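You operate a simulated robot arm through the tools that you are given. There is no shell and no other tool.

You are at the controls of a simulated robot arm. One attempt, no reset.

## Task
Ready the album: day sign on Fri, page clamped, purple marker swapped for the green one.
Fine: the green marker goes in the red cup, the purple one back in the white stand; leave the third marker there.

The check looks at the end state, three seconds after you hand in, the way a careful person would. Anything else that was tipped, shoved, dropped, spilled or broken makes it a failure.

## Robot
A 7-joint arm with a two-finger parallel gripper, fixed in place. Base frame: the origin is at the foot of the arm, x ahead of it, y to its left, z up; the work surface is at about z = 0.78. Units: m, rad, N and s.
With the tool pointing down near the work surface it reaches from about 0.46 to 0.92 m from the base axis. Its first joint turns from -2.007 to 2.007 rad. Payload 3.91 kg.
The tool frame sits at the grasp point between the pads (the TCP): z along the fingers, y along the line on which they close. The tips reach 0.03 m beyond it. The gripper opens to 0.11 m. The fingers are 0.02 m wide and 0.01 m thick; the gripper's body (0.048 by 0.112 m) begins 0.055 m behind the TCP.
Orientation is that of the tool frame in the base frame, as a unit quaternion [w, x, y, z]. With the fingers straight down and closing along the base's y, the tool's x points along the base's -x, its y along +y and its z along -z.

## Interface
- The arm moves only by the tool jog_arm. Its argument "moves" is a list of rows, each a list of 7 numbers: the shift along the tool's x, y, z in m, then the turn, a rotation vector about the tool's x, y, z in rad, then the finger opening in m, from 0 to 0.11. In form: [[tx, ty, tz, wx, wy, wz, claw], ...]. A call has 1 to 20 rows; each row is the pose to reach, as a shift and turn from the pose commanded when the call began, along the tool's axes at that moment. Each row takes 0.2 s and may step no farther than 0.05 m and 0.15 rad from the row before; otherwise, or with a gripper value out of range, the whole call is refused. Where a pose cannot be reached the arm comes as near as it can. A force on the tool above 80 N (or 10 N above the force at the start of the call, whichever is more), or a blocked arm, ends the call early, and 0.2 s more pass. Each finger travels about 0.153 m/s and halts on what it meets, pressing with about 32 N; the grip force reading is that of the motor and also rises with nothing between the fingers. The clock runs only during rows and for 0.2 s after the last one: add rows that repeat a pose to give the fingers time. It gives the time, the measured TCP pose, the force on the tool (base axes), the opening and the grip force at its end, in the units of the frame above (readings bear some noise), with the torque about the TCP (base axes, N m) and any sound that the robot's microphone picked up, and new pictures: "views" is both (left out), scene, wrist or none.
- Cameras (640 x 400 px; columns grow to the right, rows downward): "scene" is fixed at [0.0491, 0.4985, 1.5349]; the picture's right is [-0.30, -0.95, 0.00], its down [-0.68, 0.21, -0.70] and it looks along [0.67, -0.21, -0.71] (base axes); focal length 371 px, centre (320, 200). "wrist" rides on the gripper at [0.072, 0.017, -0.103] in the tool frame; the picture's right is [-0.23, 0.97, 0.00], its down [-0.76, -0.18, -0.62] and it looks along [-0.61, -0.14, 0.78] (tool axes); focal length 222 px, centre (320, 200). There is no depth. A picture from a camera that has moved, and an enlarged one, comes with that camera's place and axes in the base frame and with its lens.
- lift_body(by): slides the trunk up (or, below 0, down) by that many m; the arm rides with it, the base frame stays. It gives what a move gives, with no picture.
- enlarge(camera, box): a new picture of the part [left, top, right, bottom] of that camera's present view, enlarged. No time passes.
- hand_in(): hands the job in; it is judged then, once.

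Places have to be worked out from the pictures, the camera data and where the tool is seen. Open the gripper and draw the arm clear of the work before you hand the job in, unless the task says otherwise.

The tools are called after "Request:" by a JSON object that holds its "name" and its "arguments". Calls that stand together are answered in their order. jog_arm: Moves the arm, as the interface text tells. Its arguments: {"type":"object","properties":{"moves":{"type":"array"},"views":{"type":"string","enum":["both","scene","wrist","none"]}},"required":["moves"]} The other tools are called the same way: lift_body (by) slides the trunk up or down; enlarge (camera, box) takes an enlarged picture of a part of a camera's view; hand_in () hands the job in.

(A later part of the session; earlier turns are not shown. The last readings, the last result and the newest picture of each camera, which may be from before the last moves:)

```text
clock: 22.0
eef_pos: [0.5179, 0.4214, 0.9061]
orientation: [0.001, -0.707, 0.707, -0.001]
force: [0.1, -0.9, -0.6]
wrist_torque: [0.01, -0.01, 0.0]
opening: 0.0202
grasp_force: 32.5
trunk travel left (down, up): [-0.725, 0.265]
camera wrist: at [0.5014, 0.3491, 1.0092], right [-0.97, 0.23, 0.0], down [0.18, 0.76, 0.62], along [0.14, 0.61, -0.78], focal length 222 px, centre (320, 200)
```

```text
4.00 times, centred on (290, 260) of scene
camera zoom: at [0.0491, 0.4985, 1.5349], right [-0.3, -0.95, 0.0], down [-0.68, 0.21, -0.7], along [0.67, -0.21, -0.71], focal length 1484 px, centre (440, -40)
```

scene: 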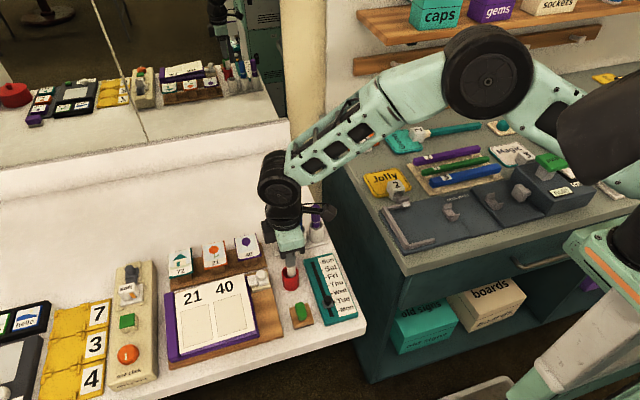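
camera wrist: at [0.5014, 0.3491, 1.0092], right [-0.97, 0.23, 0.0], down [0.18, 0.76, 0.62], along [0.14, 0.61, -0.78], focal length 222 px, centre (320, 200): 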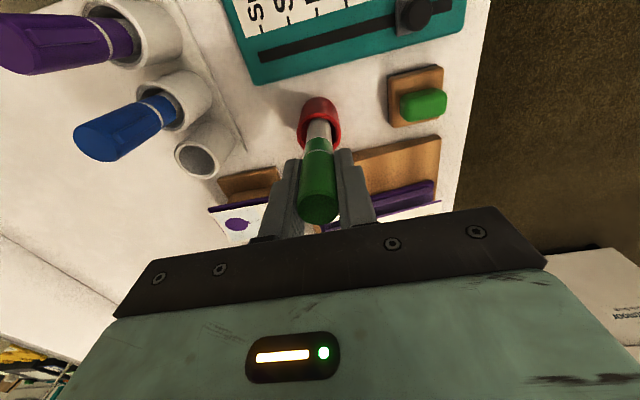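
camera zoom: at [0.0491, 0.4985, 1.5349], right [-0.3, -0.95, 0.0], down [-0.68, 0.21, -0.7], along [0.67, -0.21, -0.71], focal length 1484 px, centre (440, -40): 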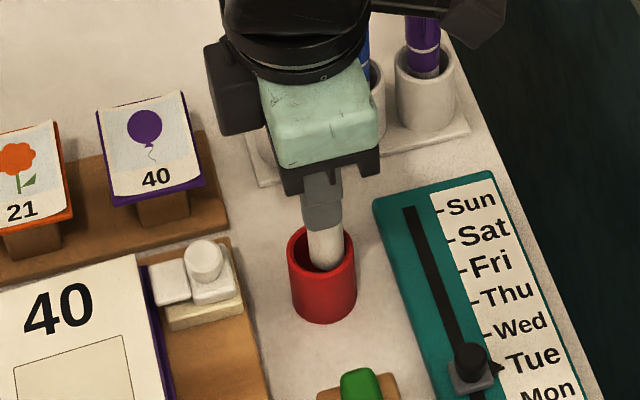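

The tip is inside and sits slightly toward -y, so I shift 1.5 mm toward +y and lower to the floor.

Request:
{"name": "jog_arm", "arguments": {"moves": [[-0.0015, 0, 0.01, 0, 0, 0, 0.01], [-0.0015, 0, 0.018, 0, 0, 0, 0.01], [-0.0015, 0, 0.023, 0, 0, 0, 0.01], [-0.0015, 0, 0.027, 0, 0, 0, 0.01], [-0.0015, 0, 0.027, 0, 0, 0, 0.01]]}}

Request:
{"name": "enlarge", "arguments": {"camera": "scene", "box": [240, 210, 340, 310]}}

```text
clock: 23.2
eef_pos: [0.5186, 0.4223, 0.8804]
orientation: [0.0, -0.707, 0.707, 0.0]
force: [0.2, 0.2, -0.2]
wrist_torque: [0.02, 0.02, 0.01]
opening: 0.0201
grasp_force: 31.7
trunk travel left (down, up): [-0.725, 0.265]
camera wrist: at [0.5016, 0.3504, 0.9832], right [-0.97, 0.23, 0.0], down [0.18, 0.76, 0.62], along [0.14, 0.61, -0.78], focal length 222 px, centre (320, 200)
```

scene: 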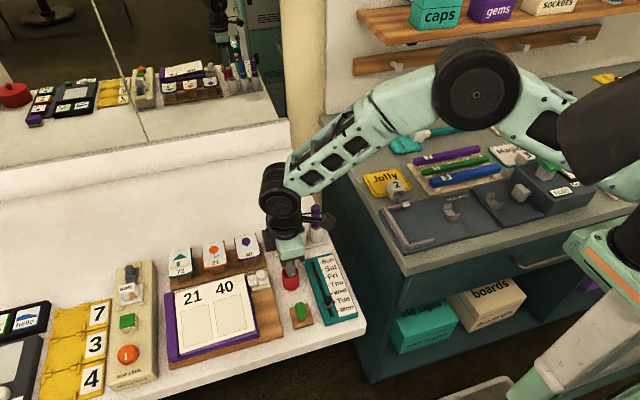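
wrist: 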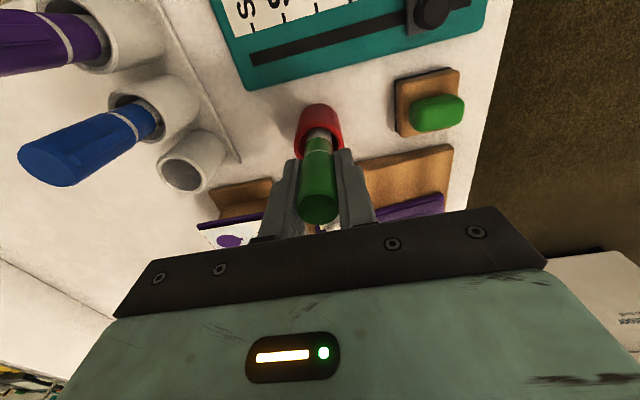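

```text
4.00 times, centred on (290, 260) of scene
camera zoom: at [0.0491, 0.4985, 1.5349], right [-0.3, -0.95, 0.0], down [-0.68, 0.21, -0.7], along [0.67, -0.21, -0.71], focal length 1484 px, centre (440, -40)
```

zoom: 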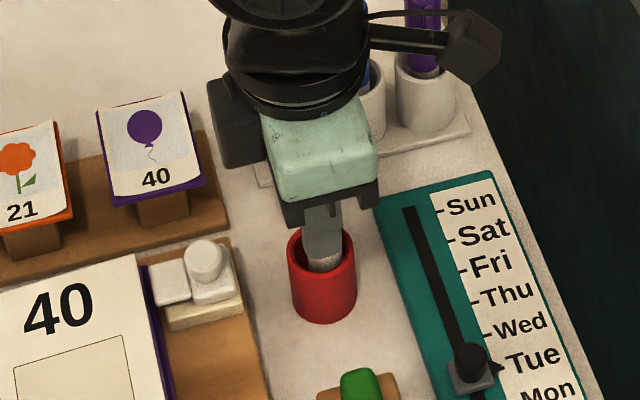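

There's no contact yet, so I lower 2–5 mm more in small steps until it touches.

Request:
{"name": "jog_arm", "arguments": {"moves": [[0, 0, 0.002, 0, 0, 0, 0.01], [0, 0, 0.0035, 0, 0, 0, 0.01], [0, 0, 0.0045, 0, 0, 0, 0.01], [0, 0, 0.0045, 0, 0, 0, 0.01]], "views": "none"}}

```text
clock: 24.2
eef_pos: [0.5188, 0.4229, 0.8746]
orientation: [-0.001, 0.707, -0.707, 0.001]
force: [0.3, 0.3, 0.1]
wrist_torque: [0.0, 0.0, 0.03]
opening: 0.0198
grasp_force: 32.1
trunk travel left (down, up): [-0.725, 0.265]
```

Request:
{"name": "jog_arm", "arguments": {"moves": [[0, 0, 0.001, 0, 0, 0, 0.01], [0, 0, 0.002, 0, 0, 0, 0.01], [0, 0, 0.002, 0, 0, 0, 0.01]], "views": "none"}}

```text
clock: 25.0
eef_pos: [0.519, 0.4219, 0.8734]
orientation: [-0.001, 0.707, -0.707, 0.0]
force: [-0.1, 1.0, 0.0]
wrist_torque: [-0.02, 0.03, -0.05]
opening: 0.0201
grasp_force: 32.6
trunk travel left (down, up): [-0.725, 0.265]
```

Still no contact force, and the floor should be within a millimetre or two, so I nudge down a bit further.

Request:
{"name": "jog_arm", "arguments": {"moves": [[0, 0, 0.001, 0, 0, 0, 0.01], [0, 0, 0.002, 0, 0, 0, 0.01], [0, 0, 0.002, 0, 0, 0, 0.01]]}}

Request:
{"name": "enlarge", "arguments": {"camera": "scene", "box": [240, 210, 340, 310]}}

```text
clock: 25.8
eef_pos: [0.5183, 0.423, 0.8725]
orientation: [0.0, 0.707, -0.707, 0.001]
force: [0.6, -0.7, -0.5]
wrist_torque: [0.01, 0.03, 0.0]
opening: 0.0201
grasp_force: 32.0
trunk travel left (down, up): [-0.725, 0.265]
camera wrist: at [0.5014, 0.3508, 0.9742], right [-0.97, 0.23, 0.0], down [0.18, 0.76, 0.62], along [0.14, 0.61, -0.78], focal length 222 px, centre (320, 200)
```

scene: 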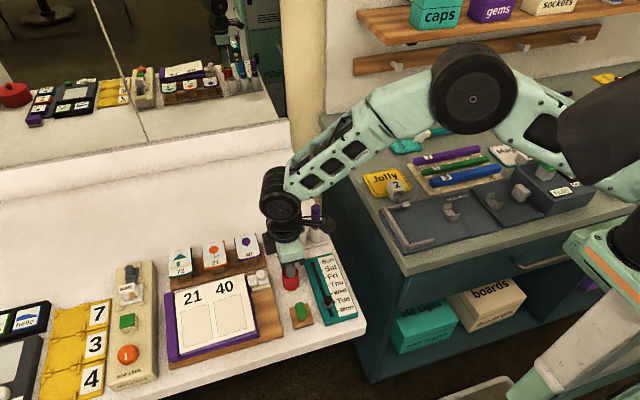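
wrist: 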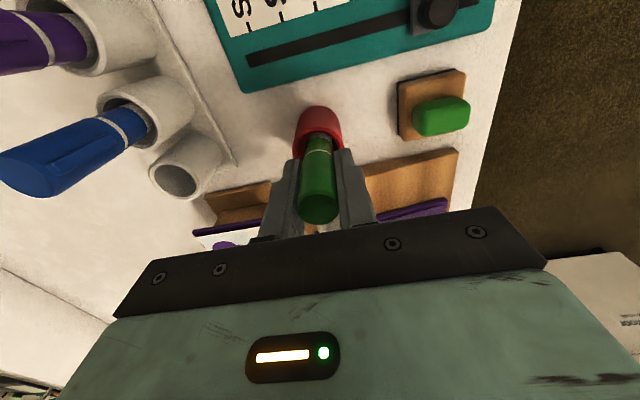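

```text
4.00 times, centred on (290, 260) of scene
camera zoom: at [0.0491, 0.4985, 1.5349], right [-0.3, -0.95, 0.0], down [-0.68, 0.21, -0.7], along [0.67, -0.21, -0.71], focal length 1484 px, centre (440, -40)
```

zoom: 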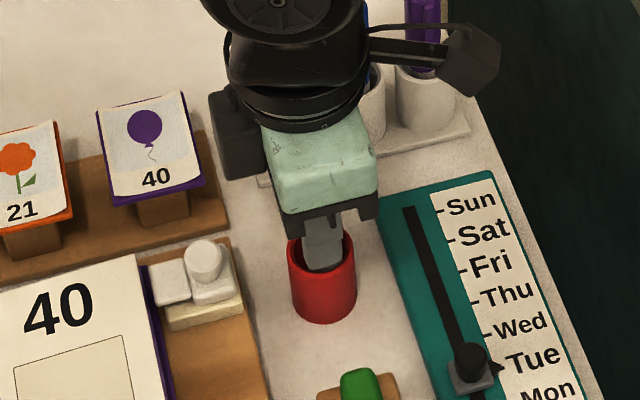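

The marker is within a millimetre or two of the cup floor, so a release here is harmless. I open in x and withdraw upward.

Request:
{"name": "jog_arm", "arguments": {"moves": [[0, 0, 0, 0, 0, 0, 0.022], [0, 0, 0, 0, 0, 0, 0.03], [0, 0, 0, 0, 0, 0, 0.045], [0, 0, 0, 0, 0, 0, 0.055], [0, 0, 0, 0, 0, 0, 0.055], [0, 0, -0.03, 0, 0, 0, 0.055], [0, 0, -0.07, 0, 0, 0, 0.055], [0, 0, -0.11, 0, 0, 0, 0.055], [0, 0, -0.14, 0, 0, 0, 0.055], [0, 0, -0.14, 0, 0, 0, 0.055]]}}

Request:
{"name": "enlarge", "arguments": {"camera": "scene", "box": [240, 200, 370, 330]}}

Request:
{"name": "enlarge", "arguments": {"camera": "wrist", "box": [270, 0, 470, 150]}}

```text
clock: 28.0
eef_pos: [0.5179, 0.4217, 1.0125]
orientation: [0.001, -0.707, 0.707, 0.0]
force: [0.2, 0.0, -0.9]
wrist_torque: [0.02, 0.0, 0.0]
opening: 0.0551
grasp_force: 0.1
trunk travel left (down, up): [-0.725, 0.265]
camera wrist: at [0.5004, 0.3499, 1.1143], right [-0.97, 0.23, 0.0], down [0.18, 0.76, 0.62], along [0.14, 0.61, -0.78], focal length 222 px, centre (320, 200)
```

scene: 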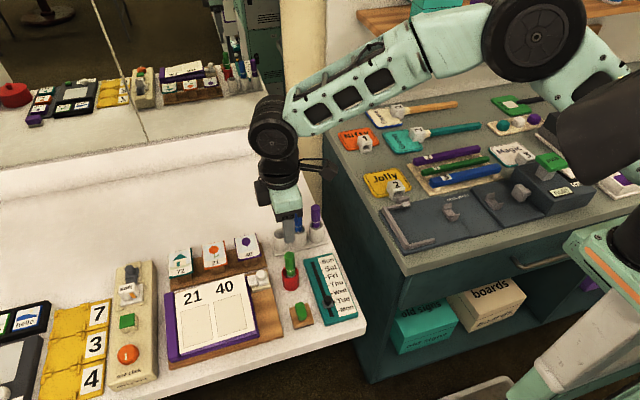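
wrist: 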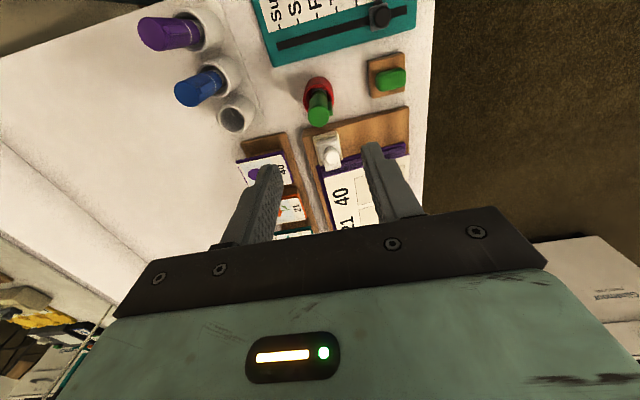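

```text
3.08 times, centred on (305, 265) of scene
camera zoom: at [0.0491, 0.4985, 1.5349], right [-0.3, -0.95, 0.0], down [-0.68, 0.21, -0.7], along [0.67, -0.21, -0.71], focal length 1141 px, centre (366, 0)
```

zoom: 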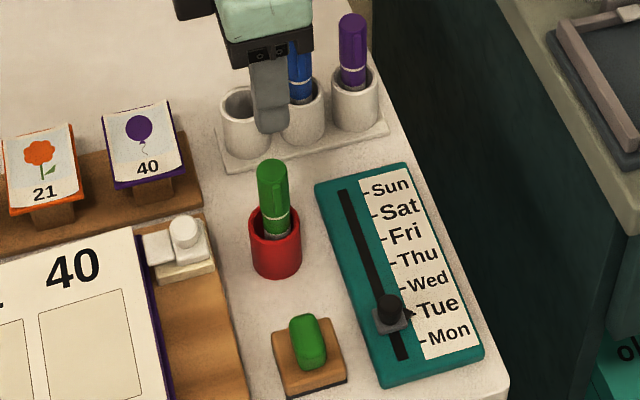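

```text
2.67 times, centred on (370, 75) of wrist
camera zoom: at [0.5004, 0.3499, 1.1143], right [-0.97, 0.23, 0.0], down [0.18, 0.76, 0.62], along [0.14, 0.61, -0.78], focal length 592 px, centre (187, 533)
```

zoom: 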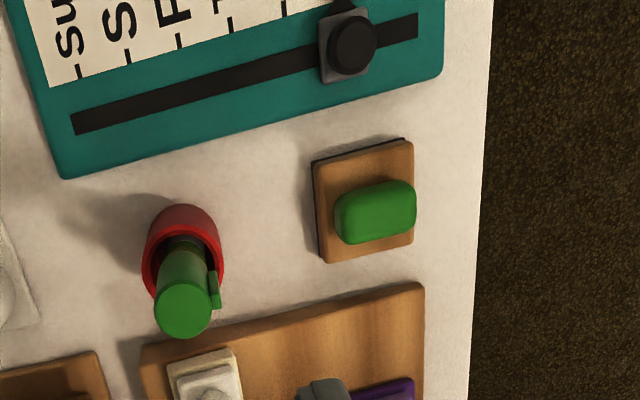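

The markers are swapped: green in the cup, purple and blue in the stand. Next is the slider knob at (0.437, 0.360, top 0.816). I move over it and descend to z≈0.865 for a check.

Request:
{"name": "jog_arm", "arguments": {"moves": [[0.02, 0.027, 0, 0, 0, 0, 0.05], [0.04, 0.054, 0, 0, 0, 0, 0.05], [0.0617, 0.081, 0, 0, 0, 0, 0.05], [0.0617, 0.081, 0.03, 0, 0, 0, 0.05], [0.0617, 0.081, 0.07, 0, 0, 0, 0.05], [0.0617, 0.081, 0.11, 0, 0, 0, 0.05], [0.0617, 0.081, 0.148, 0, 0, 0, 0.05], [0.0617, 0.081, 0.148, 0, 0, 0, 0.05]]}}

Request:
{"name": "enlarge", "arguments": {"camera": "wrist", "box": [230, 60, 420, 240]}}

Request:
{"name": "enlarge", "arguments": {"camera": "scene", "box": [270, 220, 380, 330]}}

```text
clock: 29.8
eef_pos: [0.4386, 0.3605, 0.865]
orientation: [0.0, -0.707, 0.707, -0.001]
force: [-0.2, -0.8, 0.2]
wrist_torque: [0.01, -0.04, -0.01]
opening: 0.0501
grasp_force: 0.1
trunk travel left (down, up): [-0.725, 0.265]
camera wrist: at [0.4209, 0.2882, 0.9662], right [-0.97, 0.23, 0.0], down [0.18, 0.76, 0.62], along [0.14, 0.61, -0.78], focal length 222 px, centre (320, 200)
```

scene: 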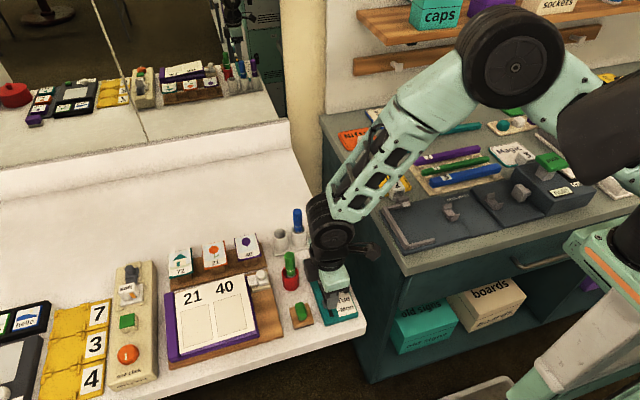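
wrist: 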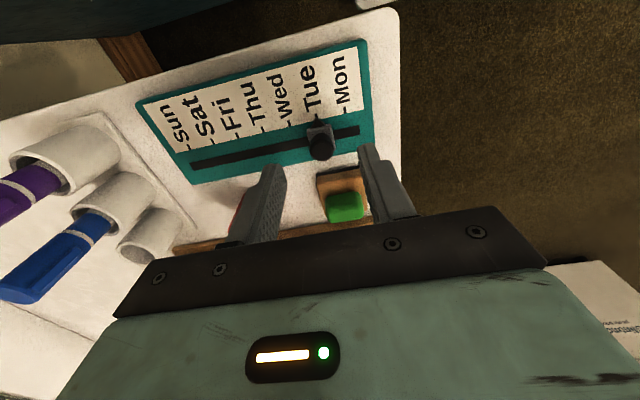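

```text
2.22 times, centred on (325, 150) of wrist
camera zoom: at [0.4209, 0.2882, 0.9662], right [-0.97, 0.23, 0.0], down [0.18, 0.76, 0.62], along [0.14, 0.61, -0.78], focal length 494 px, centre (309, 311)
```

zoom: 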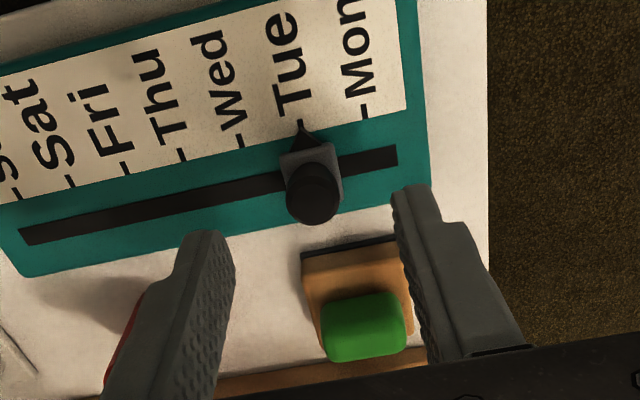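

```text
3.64 times, centred on (325, 275) of scene
camera zoom: at [0.0491, 0.4985, 1.5349], right [-0.3, -0.95, 0.0], down [-0.68, 0.21, -0.7], along [0.67, -0.21, -0.71], focal length 1349 px, centre (302, -73)
```

zoom: 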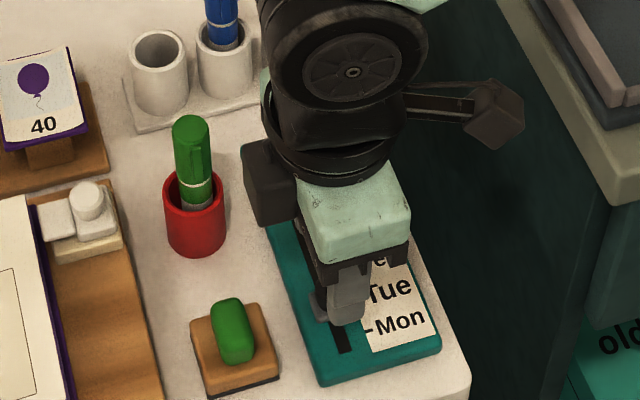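

The knob is at (0.436, 0.360). I offset the tool 6 mm toward -y to keep the hand clear of the green marker later, lower to z≈0.836 so the tips stay above the carriage, and close on the knob.

Request:
{"name": "jog_arm", "arguments": {"moves": [[0.006, 0.0026, 0.01, 0, 0, 0, 0.05], [0.006, 0.0026, 0.02, 0, 0, 0, 0.05], [0.006, 0.0026, 0.029, 0, 0, 0, 0.05], [0.006, 0.0026, 0.029, 0, 0, 0, 0.05], [0.006, 0.0026, 0.029, 0, 0, 0, 0.03], [0.006, 0.0026, 0.029, 0, 0, 0, 0.015], [0.006, 0.0026, 0.029, 0, 0, 0, 0.01], [0.006, 0.0026, 0.029, 0, 0, 0, 0.01]]}}

Request:
{"name": "enlarge", "arguments": {"camera": "wrist", "box": [230, 60, 420, 240]}}

Request:
{"name": "enlarge", "arguments": {"camera": "scene", "box": [270, 220, 380, 330]}}

```text
clock: 31.6
eef_pos: [0.4355, 0.3547, 0.8349]
orientation: [-0.001, 0.707, -0.707, 0.001]
force: [0.4, -0.3, -2.4]
wrist_torque: [0.07, -0.05, 0.03]
opening: 0.0161
grasp_force: 44.6
trunk travel left (down, up): [-0.725, 0.265]
camera wrist: at [0.4182, 0.2828, 0.9373], right [-0.97, 0.23, 0.0], down [0.18, 0.76, 0.62], along [0.14, 0.61, -0.78], focal length 222 px, centre (320, 200)
```

scene: 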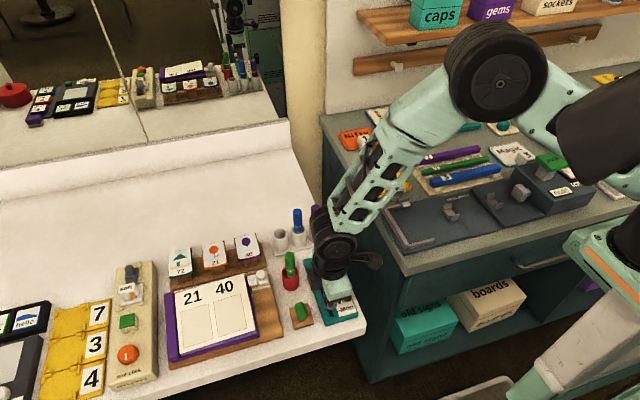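
wrist: 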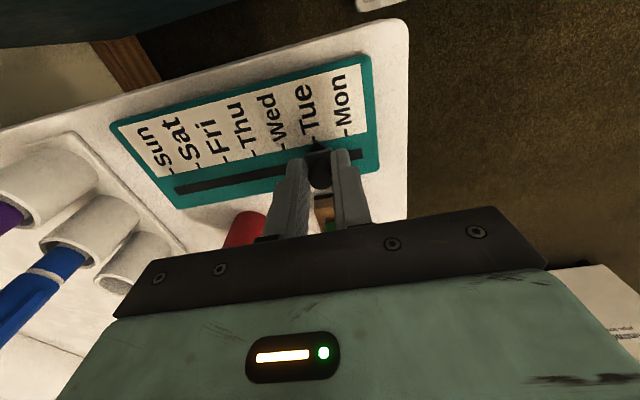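

```text
2.22 times, centred on (325, 150) of wrist
camera zoom: at [0.4182, 0.2828, 0.9373], right [-0.97, 0.23, 0.0], down [0.18, 0.76, 0.62], along [0.14, 0.61, -0.78], focal length 494 px, centre (309, 311)
```

zoom: 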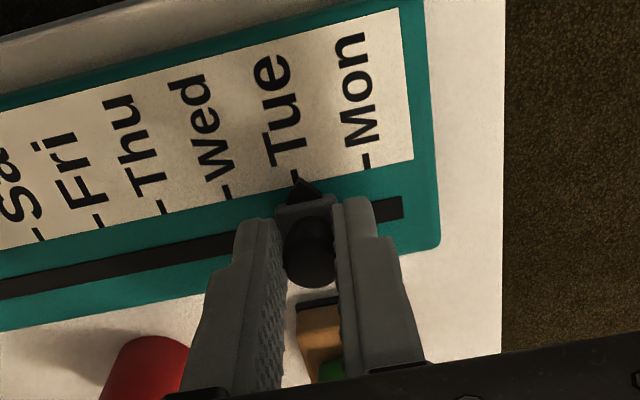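

```text
3.64 times, centred on (325, 275) of scene
camera zoom: at [0.0491, 0.4985, 1.5349], right [-0.3, -0.95, 0.0], down [-0.68, 0.21, -0.7], along [0.67, -0.21, -0.71], focal length 1349 px, centre (302, -73)
```

zoom: 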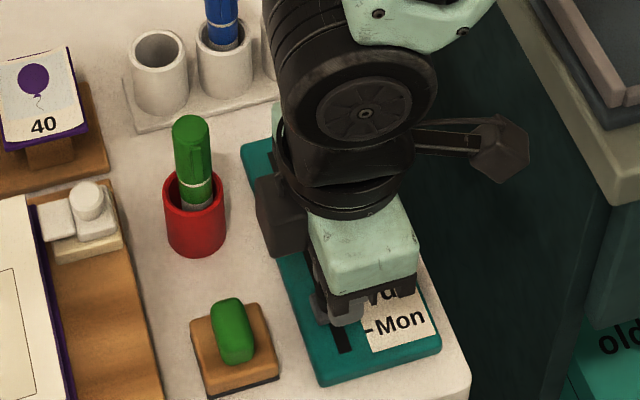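

The knob is held at 0.016 opening. The ticks read Tue x≈0.437 and Fri x≈0.503, with 0.022 spacing, so I slide toward +x by 0.064 slowly and then check.

Request:
{"name": "jog_arm", "arguments": {"moves": [[0, -0.008, 0, 0, 0, 0, 0.01], [0, -0.018, 0, 0, 0, 0, 0.01], [0, -0.028, 0, 0, 0, 0, 0.01], [0, -0.038, 0, 0, 0, 0, 0.01], [0, -0.048, 0, 0, 0, 0, 0.01], [0, -0.058, 0, 0, 0, 0, 0.01], [0, -0.064, 0, 0, 0, 0, 0.01], [0, -0.064, 0, 0, 0, 0, 0.01]]}}

Request:
{"name": "enlarge", "arguments": {"camera": "wrist", "box": [230, 60, 420, 240]}}

Request:
{"name": "enlarge", "arguments": {"camera": "scene", "box": [270, 220, 380, 330]}}

```text
clock: 33.4
eef_pos: [0.4993, 0.3554, 0.8342]
orientation: [0.0, -0.706, 0.708, 0.0]
force: [0.5, -0.5, -1.4]
wrist_torque: [0.1, -0.05, 0.0]
opening: 0.0162
grasp_force: 44.6
trunk travel left (down, up): [-0.725, 0.265]
camera wrist: at [0.4821, 0.2828, 0.9373], right [-0.97, 0.23, 0.0], down [0.18, 0.76, 0.62], along [0.14, 0.61, -0.78], focal length 222 px, centre (320, 200)
```

scene: 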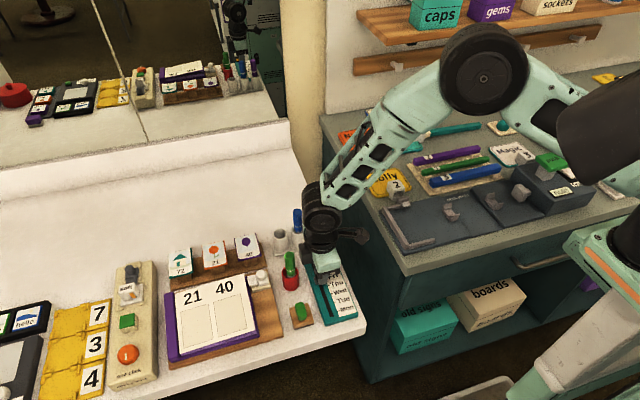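
wrist: 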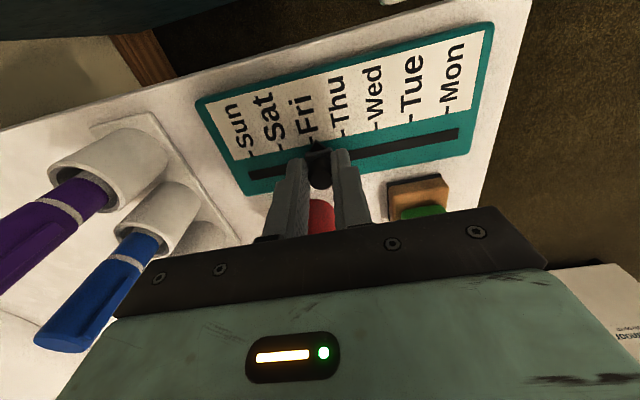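

```text
2.22 times, centred on (325, 150) of wrist
camera zoom: at [0.4821, 0.2828, 0.9373], right [-0.97, 0.23, 0.0], down [0.18, 0.76, 0.62], along [0.14, 0.61, -0.78], focal length 494 px, centre (309, 311)
```

zoom: 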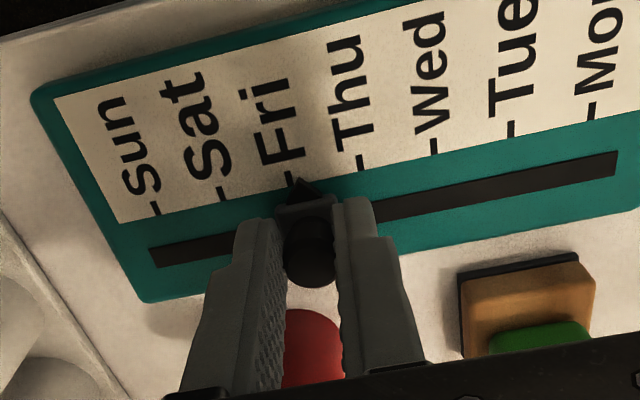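

```text
3.64 times, centred on (325, 275) of scene
camera zoom: at [0.0491, 0.4985, 1.5349], right [-0.3, -0.95, 0.0], down [-0.68, 0.21, -0.7], along [0.67, -0.21, -0.71], focal length 1349 px, centre (302, -73)
```

zoom: 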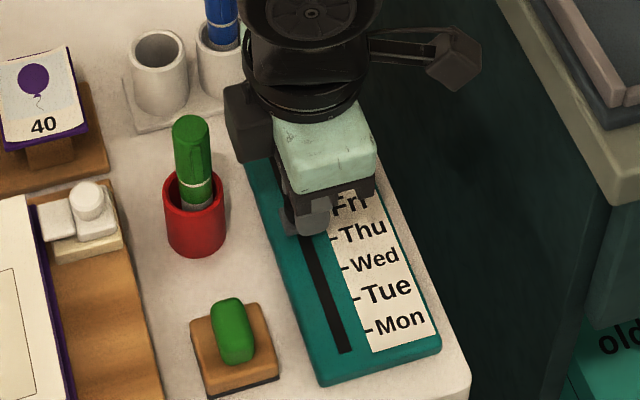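

The pointer is near Fri. I enlarge further to compare it with the tick.

Request:
{"name": "enlarge", "arguments": {"camera": "wrist", "box": [290, 110, 350, 160]}}

Request:
{"name": "enlarge", "arguments": {"camera": "scene", "box": [320, 260, 370, 300]}}

```text
8.00 times, centred on (320, 135) of wrist
camera zoom: at [0.4821, 0.2828, 0.9373], right [-0.97, 0.23, 0.0], down [0.18, 0.76, 0.62], along [0.14, 0.61, -0.78], focal length 1777 px, centre (320, 720)
```

zoom: 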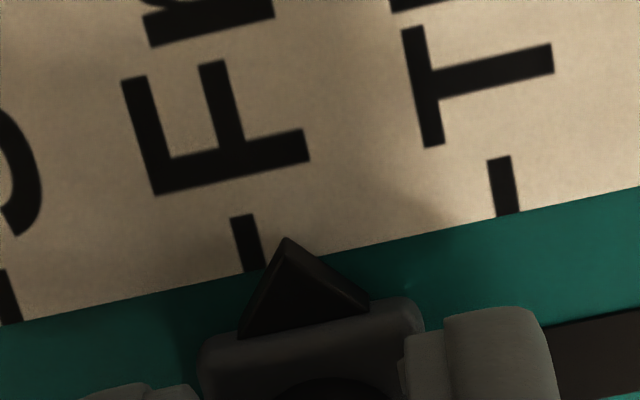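

```text
10.00 times, centred on (345, 280) of scene
camera zoom: at [0.0491, 0.4985, 1.5349], right [-0.3, -0.95, 0.0], down [-0.68, 0.21, -0.7], along [0.67, -0.21, -0.71], focal length 3709 px, centre (70, -600)
```

zoom: 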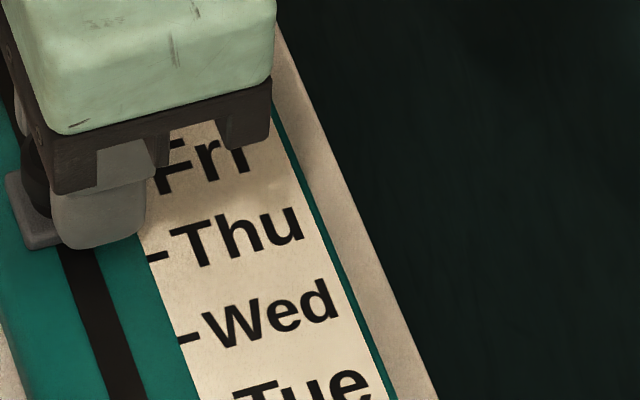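

The Fri tick is at x≈0.503 while the pointer is at about 0.499, so I nudge 3.2 mm further toward +x.

Request:
{"name": "jog_arm", "arguments": {"moves": [[0, -0.0016, 0, 0, 0, 0, 0.01], [0, -0.0033, 0, 0, 0, 0, 0.01], [0, -0.0033, 0, 0, 0, 0, 0.01]]}}

Request:
{"name": "enlarge", "arguments": {"camera": "wrist", "box": [290, 110, 350, 160]}}

```text
clock: 34.2
eef_pos: [0.503, 0.3557, 0.8345]
orientation: [0.001, -0.707, 0.707, -0.001]
force: [0.3, 0.5, 1.6]
wrist_torque: [-0.12, 0.05, 0.01]
opening: 0.0162
grasp_force: 44.9
trunk travel left (down, up): [-0.725, 0.265]
camera wrist: at [0.4852, 0.2828, 0.9373], right [-0.97, 0.23, 0.0], down [0.18, 0.76, 0.62], along [0.14, 0.61, -0.78], focal length 222 px, centre (320, 200)
```

scene: 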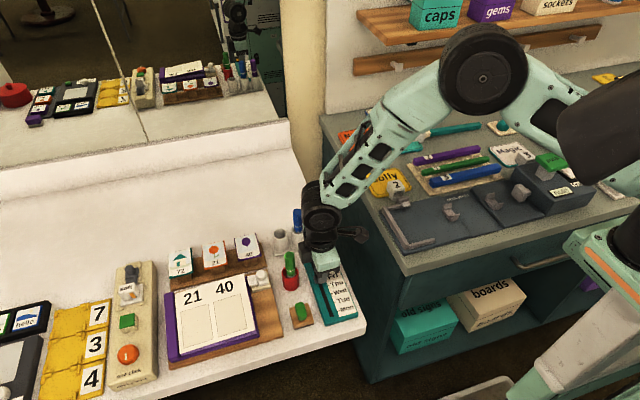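
wrist: 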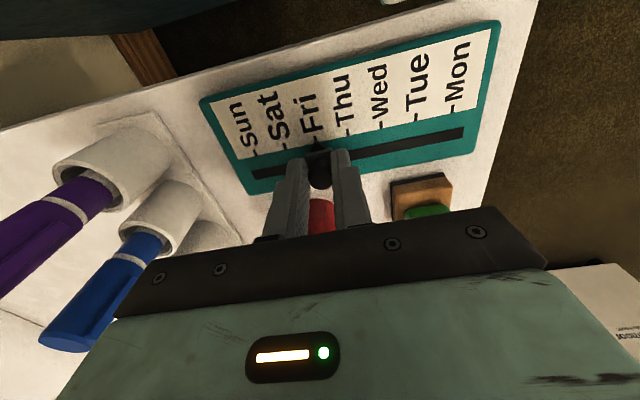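

```text
8.00 times, centred on (320, 135) of wrist
camera zoom: at [0.4852, 0.2828, 0.9373], right [-0.97, 0.23, 0.0], down [0.18, 0.76, 0.62], along [0.14, 0.61, -0.78], focal length 1777 px, centre (320, 720)
```

zoom: 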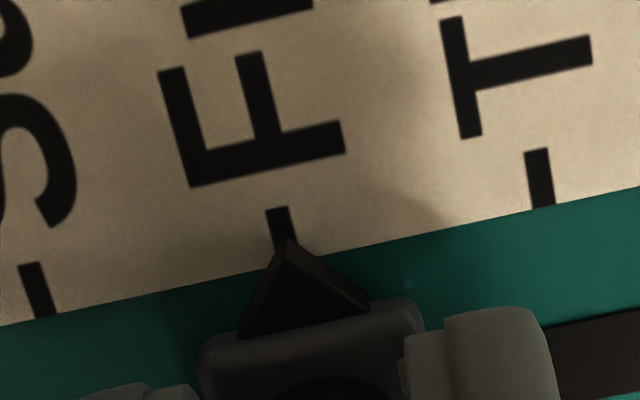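

The pointer tip now meets the Fri tick. I release evenly, lift, and move over the clamp at (0.519, 0.486) for a close look.

Request:
{"name": "jog_arm", "arguments": {"moves": [[0, 0, 0, 0, 0, 0, 0.022], [0, 0, 0, 0, 0, 0, 0.032], [0, 0, 0, 0, 0, 0, 0.04], [0, 0, 0, 0, 0, 0, 0.04], [0, 0, -0.04, 0, 0, 0, 0.04], [0, 0, -0.08, 0, 0, 0, 0.04], [0, 0, -0.125, 0, 0, 0, 0.04], [0, 0, -0.165, 0, 0, 0, 0.04], [-0.04, -0.006, -0.165, 0, 0, 0, 0.05], [-0.08, -0.012, -0.165, 0, 0, 0, 0.05], [-0.13, -0.0165, -0.165, 0, 0, 0, 0.05], [-0.13, -0.0165, -0.14, 0, 0, 0, 0.05], [-0.13, -0.0165, -0.11, 0, 0, 0, 0.05], [-0.13, -0.0165, -0.11, 0, 0, 0, 0.05]]}}

Request:
{"name": "enlarge", "arguments": {"camera": "wrist", "box": [250, 70, 400, 220]}}

Request:
{"name": "enlarge", "arguments": {"camera": "scene", "box": [290, 235, 370, 325]}}

```text
refused: row 11 steps farther than a row can; nothing moved
```

```text
2.67 times, centred on (325, 145) of wrist
camera zoom: at [0.4852, 0.2828, 0.9373], right [-0.97, 0.23, 0.0], down [0.18, 0.76, 0.62], along [0.14, 0.61, -0.78], focal length 592 px, centre (307, 347)
```

zoom: 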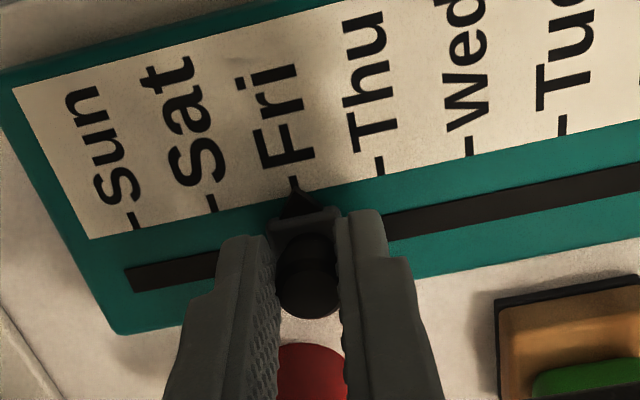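

```text
4.44 times, centred on (330, 280) of scene
camera zoom: at [0.0491, 0.4985, 1.5349], right [-0.3, -0.95, 0.0], down [-0.68, 0.21, -0.7], along [0.67, -0.21, -0.71], focal length 1648 px, centre (276, -156)
```

zoom: 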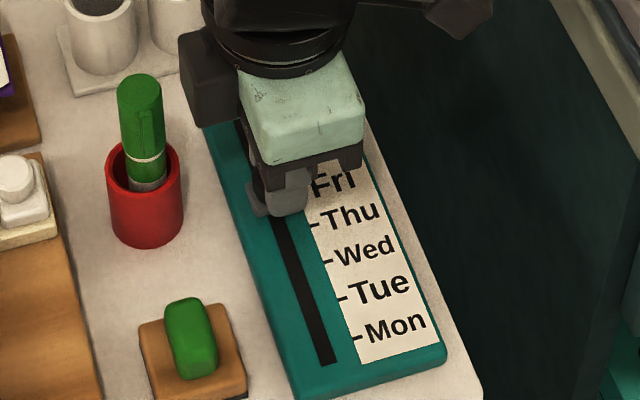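

That was refused because one step was too long and nothing moved, so I resend it with shorter steps.

Request:
{"name": "jog_arm", "arguments": {"moves": [[0, 0, 0, 0, 0, 0, 0.022], [0, 0, 0, 0, 0, 0, 0.032], [0, 0, 0, 0, 0, 0, 0.04], [0, 0, 0, 0, 0, 0, 0.04], [0, 0, -0.04, 0, 0, 0, 0.04], [0, 0, -0.08, 0, 0, 0, 0.04], [0, 0, -0.125, 0, 0, 0, 0.04], [0, 0, -0.165, 0, 0, 0, 0.04], [-0.035, -0.004, -0.165, 0, 0, 0, 0.05], [-0.07, -0.008, -0.165, 0, 0, 0, 0.05], [-0.1, -0.012, -0.165, 0, 0, 0, 0.05], [-0.13, -0.0165, -0.165, 0, 0, 0, 0.05], [-0.13, -0.0165, -0.14, 0, 0, 0, 0.05], [-0.13, -0.0165, -0.11, 0, 0, 0, 0.05], [-0.13, -0.0165, -0.11, 0, 0, 0, 0.05]]}}

Request:
{"name": "enlarge", "arguments": {"camera": "wrist", "box": [250, 70, 400, 220]}}

Request:
{"name": "enlarge", "arguments": {"camera": "scene", "box": [290, 235, 370, 325]}}

```text
clock: 37.4
eef_pos: [0.5182, 0.4852, 0.9442]
orientation: [-0.001, 0.707, -0.707, 0.001]
force: [-0.1, 0.4, 0.0]
wrist_torque: [0.03, -0.01, 0.0]
opening: 0.0501
grasp_force: 0.0
trunk travel left (down, up): [-0.725, 0.265]
camera wrist: at [0.5017, 0.4124, 1.0471], right [-0.97, 0.23, 0.0], down [0.18, 0.76, 0.62], along [0.14, 0.61, -0.78], focal length 222 px, centre (320, 200)
```

scene: 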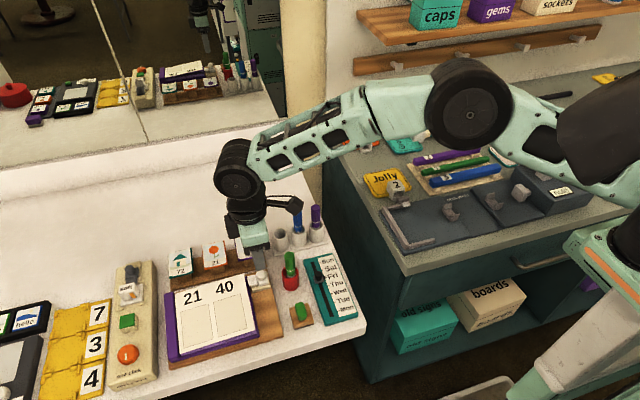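
wrist: 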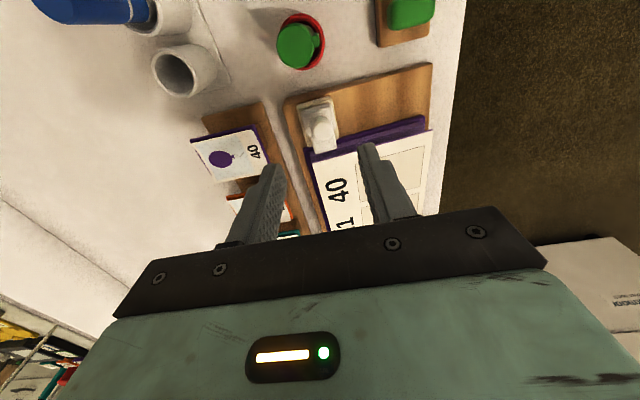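

```text
2.67 times, centred on (325, 145) of wrist
camera zoom: at [0.5017, 0.4124, 1.0471], right [-0.97, 0.23, 0.0], down [0.18, 0.76, 0.62], along [0.14, 0.61, -0.78], focal length 592 px, centre (307, 347)
```

zoom: 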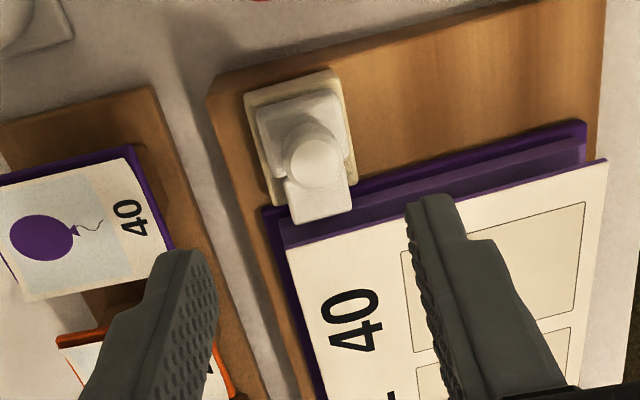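

```text
4.44 times, centred on (330, 280) of scene
camera zoom: at [0.0491, 0.4985, 1.5349], right [-0.3, -0.95, 0.0], down [-0.68, 0.21, -0.7], along [0.67, -0.21, -0.71], focal length 1648 px, centre (276, -156)
```

zoom: 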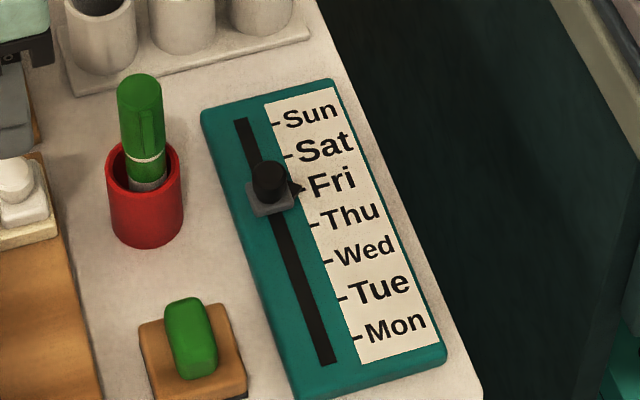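

The slider reads Fri cleanly in the scene view. Next I look at how the clamp is built.

Request:
{"name": "enlarge", "arguments": {"camera": "wrist", "box": [290, 85, 360, 160]}}

Request:
{"name": "enlarge", "arguments": {"camera": "scene", "box": [230, 262, 282, 310]}}

```text
5.33 times, centred on (325, 122) of wrist
camera zoom: at [0.5017, 0.4124, 1.0471], right [-0.97, 0.23, 0.0], down [0.18, 0.76, 0.62], along [0.14, 0.61, -0.78], focal length 1185 px, centre (293, 613)
```

zoom: 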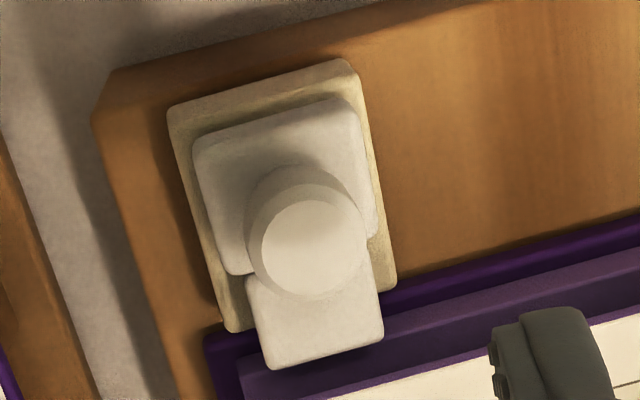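

```text
8.33 times, centred on (256, 286) of scene
camera zoom: at [0.0491, 0.4985, 1.5349], right [-0.3, -0.95, 0.0], down [-0.68, 0.21, -0.7], along [0.67, -0.21, -0.71], focal length 3091 px, centre (853, -517)
```

zoom: 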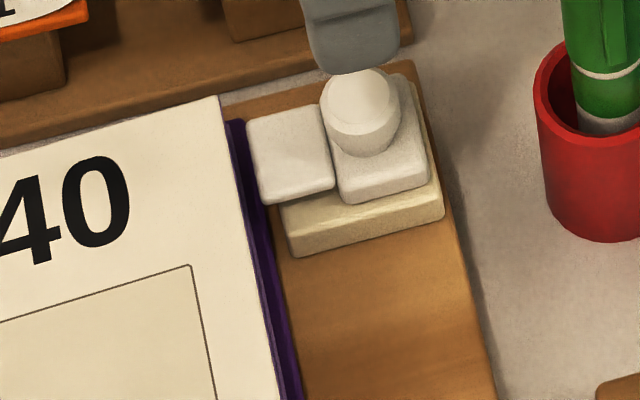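

The jaw plate sits just outside the page edge (jaw end y≈0.517, page edge y≈0.521), so the knob block looks like it slides toward +y. I lower around the knob at (0.516, 0.486, top ≈0.855) to z≈0.874.

Request:
{"name": "jog_arm", "arguments": {"moves": [[-0.001, 0.002, 0.02, 0, 0, 0, 0.045], [-0.001, 0.002, 0.04, 0, 0, 0, 0.045], [-0.001, 0.002, 0.058, 0, 0, 0, 0.045], [-0.001, 0.002, 0.07, 0, 0, 0, 0.045], [-0.001, 0.002, 0.07, 0, 0, 0, 0.045]]}}

Request:
{"name": "enlarge", "arguments": {"camera": "wrist", "box": [240, 80, 400, 240]}}

Request:
{"name": "enlarge", "arguments": {"camera": "scene", "box": [220, 240, 300, 310]}}

```text
clock: 38.6
eef_pos: [0.5171, 0.486, 0.8743]
orientation: [-0.001, 0.707, -0.707, 0.001]
force: [0.0, -0.3, -0.9]
wrist_torque: [0.02, -0.01, 0.02]
opening: 0.045
grasp_force: 0.1
trunk travel left (down, up): [-0.725, 0.265]
camera wrist: at [0.4991, 0.4137, 0.978], right [-0.97, 0.23, 0.0], down [0.18, 0.76, 0.62], along [0.14, 0.61, -0.78], focal length 222 px, centre (320, 200)
```

scene: 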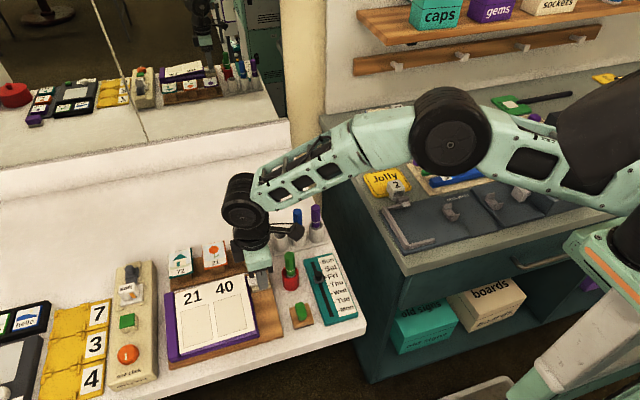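
wrist: 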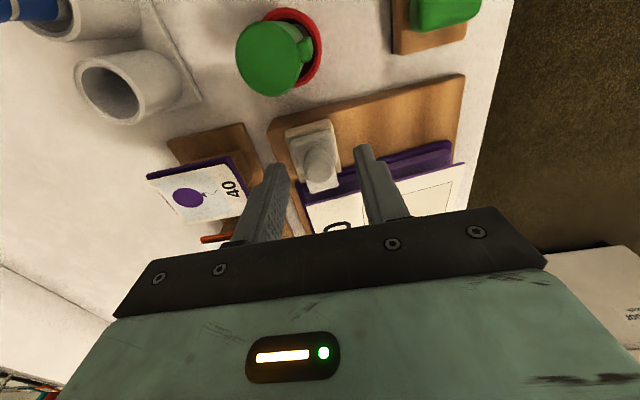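

```text
2.50 times, centred on (320, 160) of wrist
camera zoom: at [0.4991, 0.4137, 0.978], right [-0.97, 0.23, 0.0], down [0.18, 0.76, 0.62], along [0.14, 0.61, -0.78], focal length 555 px, centre (320, 300)
```

zoom: 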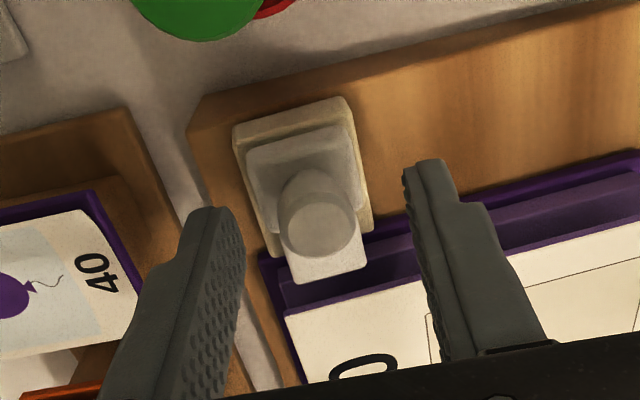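

```text
5.71 times, centred on (260, 275) of scene
camera zoom: at [0.0491, 0.4985, 1.5349], right [-0.3, -0.95, 0.0], down [-0.68, 0.21, -0.7], along [0.67, -0.21, -0.71], focal length 2119 px, centre (663, -229)
```

zoom: 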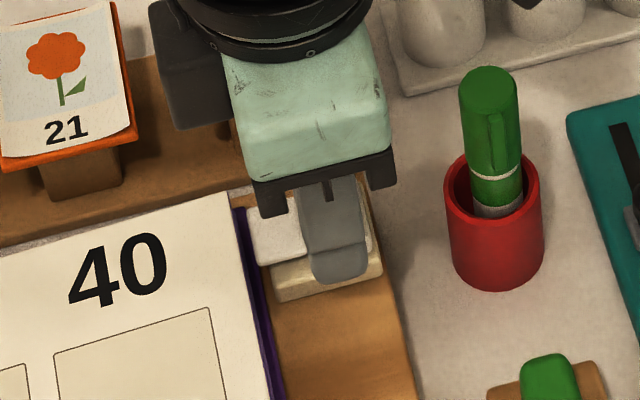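

The knob is confirmed near (0.517, 0.487, top 0.852). I go 3 mm lower and close on it gently.

Request:
{"name": "jog_arm", "arguments": {"moves": [[0, 0, 0.003, 0, 0, 0, 0.045], [0, 0, 0.003, 0, 0, 0, 0.03], [0, 0, 0.003, 0, 0, 0, 0.015], [0, 0, 0.003, 0, 0, 0, 0.01], [0, 0, 0.003, 0, 0, 0, 0.01]]}}

Request:
{"name": "enlarge", "arguments": {"camera": "wrist", "box": [240, 80, 400, 240]}}

```text
clock: 39.8
eef_pos: [0.5179, 0.4853, 0.8721]
orientation: [0.001, -0.706, 0.708, -0.001]
force: [6.5, 1.4, -1.8]
wrist_torque: [0.03, -0.46, 0.02]
opening: 0.0192
grasp_force: 45.2
trunk travel left (down, up): [-0.725, 0.265]
camera wrist: at [0.5002, 0.4137, 0.9749], right [-0.97, 0.23, 0.0], down [0.18, 0.76, 0.62], along [0.14, 0.61, -0.78], focal length 222 px, centre (320, 200)
```

scene: 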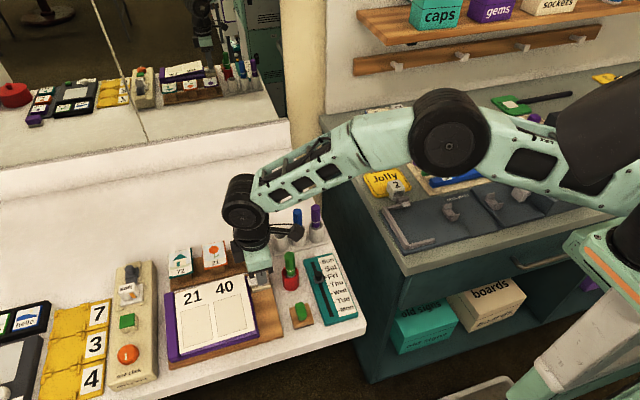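
wrist: 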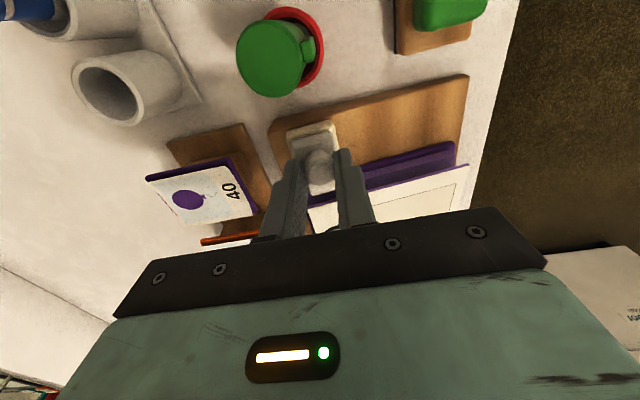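

```text
2.50 times, centred on (320, 160) of wrist
camera zoom: at [0.5002, 0.4137, 0.9749], right [-0.97, 0.23, 0.0], down [0.18, 0.76, 0.62], along [0.14, 0.61, -0.78], focal length 555 px, centre (320, 300)
```

zoom: 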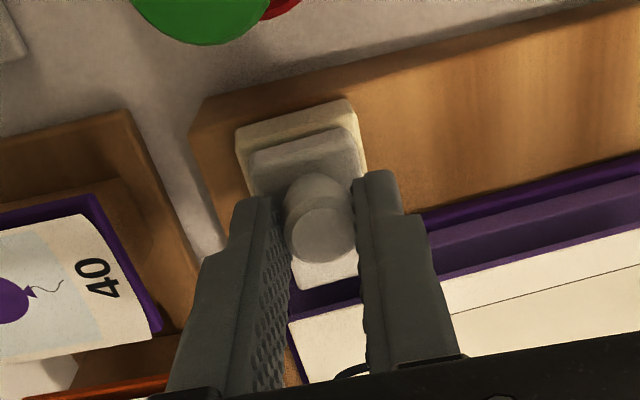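

The knob is held at 0.019. I slide it slowly 6 mm toward the page (+y) and check force and motion.

Request:
{"name": "jog_arm", "arguments": {"moves": [[-0.002, 0, 0, 0, 0, 0, 0.01], [-0.004, 0, 0, 0, 0, 0, 0.01], [-0.006, 0, 0, 0, 0, 0, 0.01], [-0.006, 0, 0, 0, 0, 0, 0.01]]}}

Request:
{"name": "enlarge", "arguments": {"camera": "wrist", "box": [240, 80, 400, 240]}}

Request:
{"name": "enlarge", "arguments": {"camera": "scene", "box": [220, 240, 300, 310]}}

```text
clock: 40.8
eef_pos: [0.5178, 0.4914, 0.873]
orientation: [0.001, -0.707, 0.707, -0.002]
force: [9.9, 0.2, 3.2]
wrist_torque: [-0.29, -0.5, 0.01]
opening: 0.019
grasp_force: 44.9
trunk travel left (down, up): [-0.725, 0.265]
camera wrist: at [0.5002, 0.4197, 0.9749], right [-0.97, 0.23, 0.0], down [0.18, 0.76, 0.62], along [0.14, 0.61, -0.78], focal length 222 px, centre (320, 200)
```

scene: 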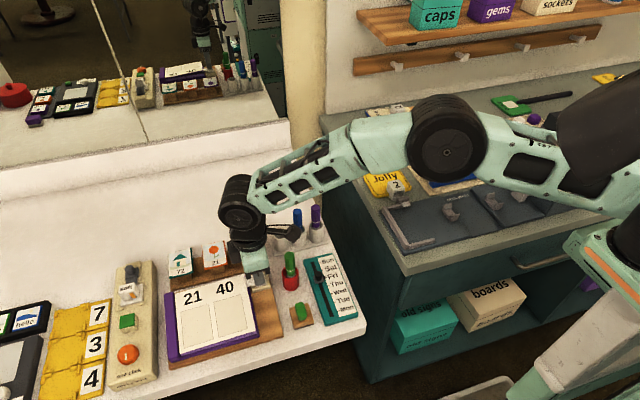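
wrist: 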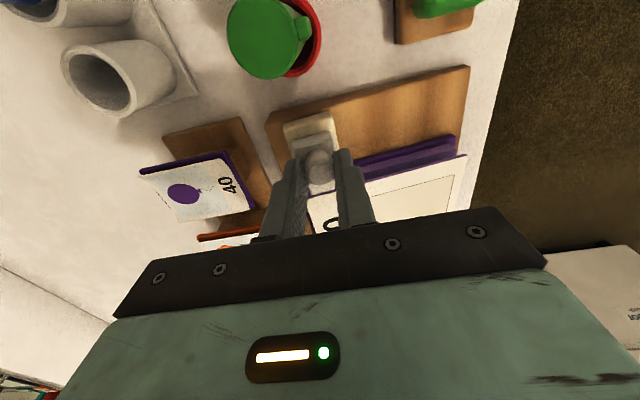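

```text
2.50 times, centred on (320, 160) of wrist
camera zoom: at [0.5002, 0.4197, 0.9749], right [-0.97, 0.23, 0.0], down [0.18, 0.76, 0.62], along [0.14, 0.61, -0.78], focal length 555 px, centre (320, 300)
```

zoom: 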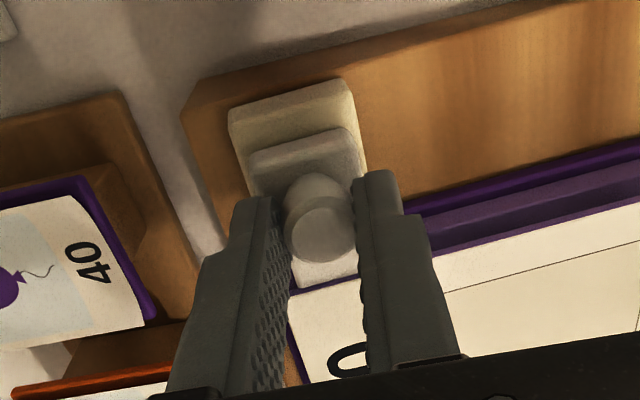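

```text
5.71 times, centred on (260, 275) of scene
camera zoom: at [0.0491, 0.4985, 1.5349], right [-0.3, -0.95, 0.0], down [-0.68, 0.21, -0.7], along [0.67, -0.21, -0.71], focal length 2119 px, centre (663, -229)
```

zoom: 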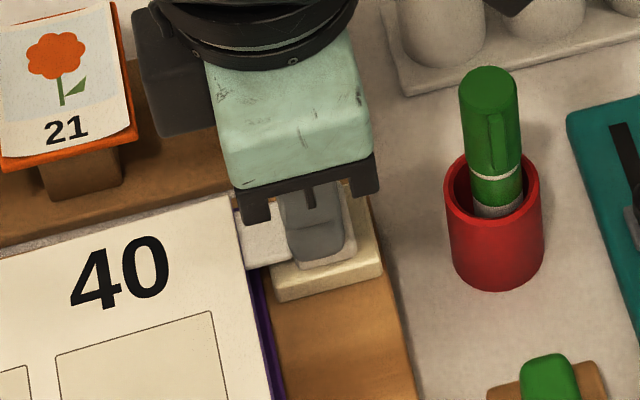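

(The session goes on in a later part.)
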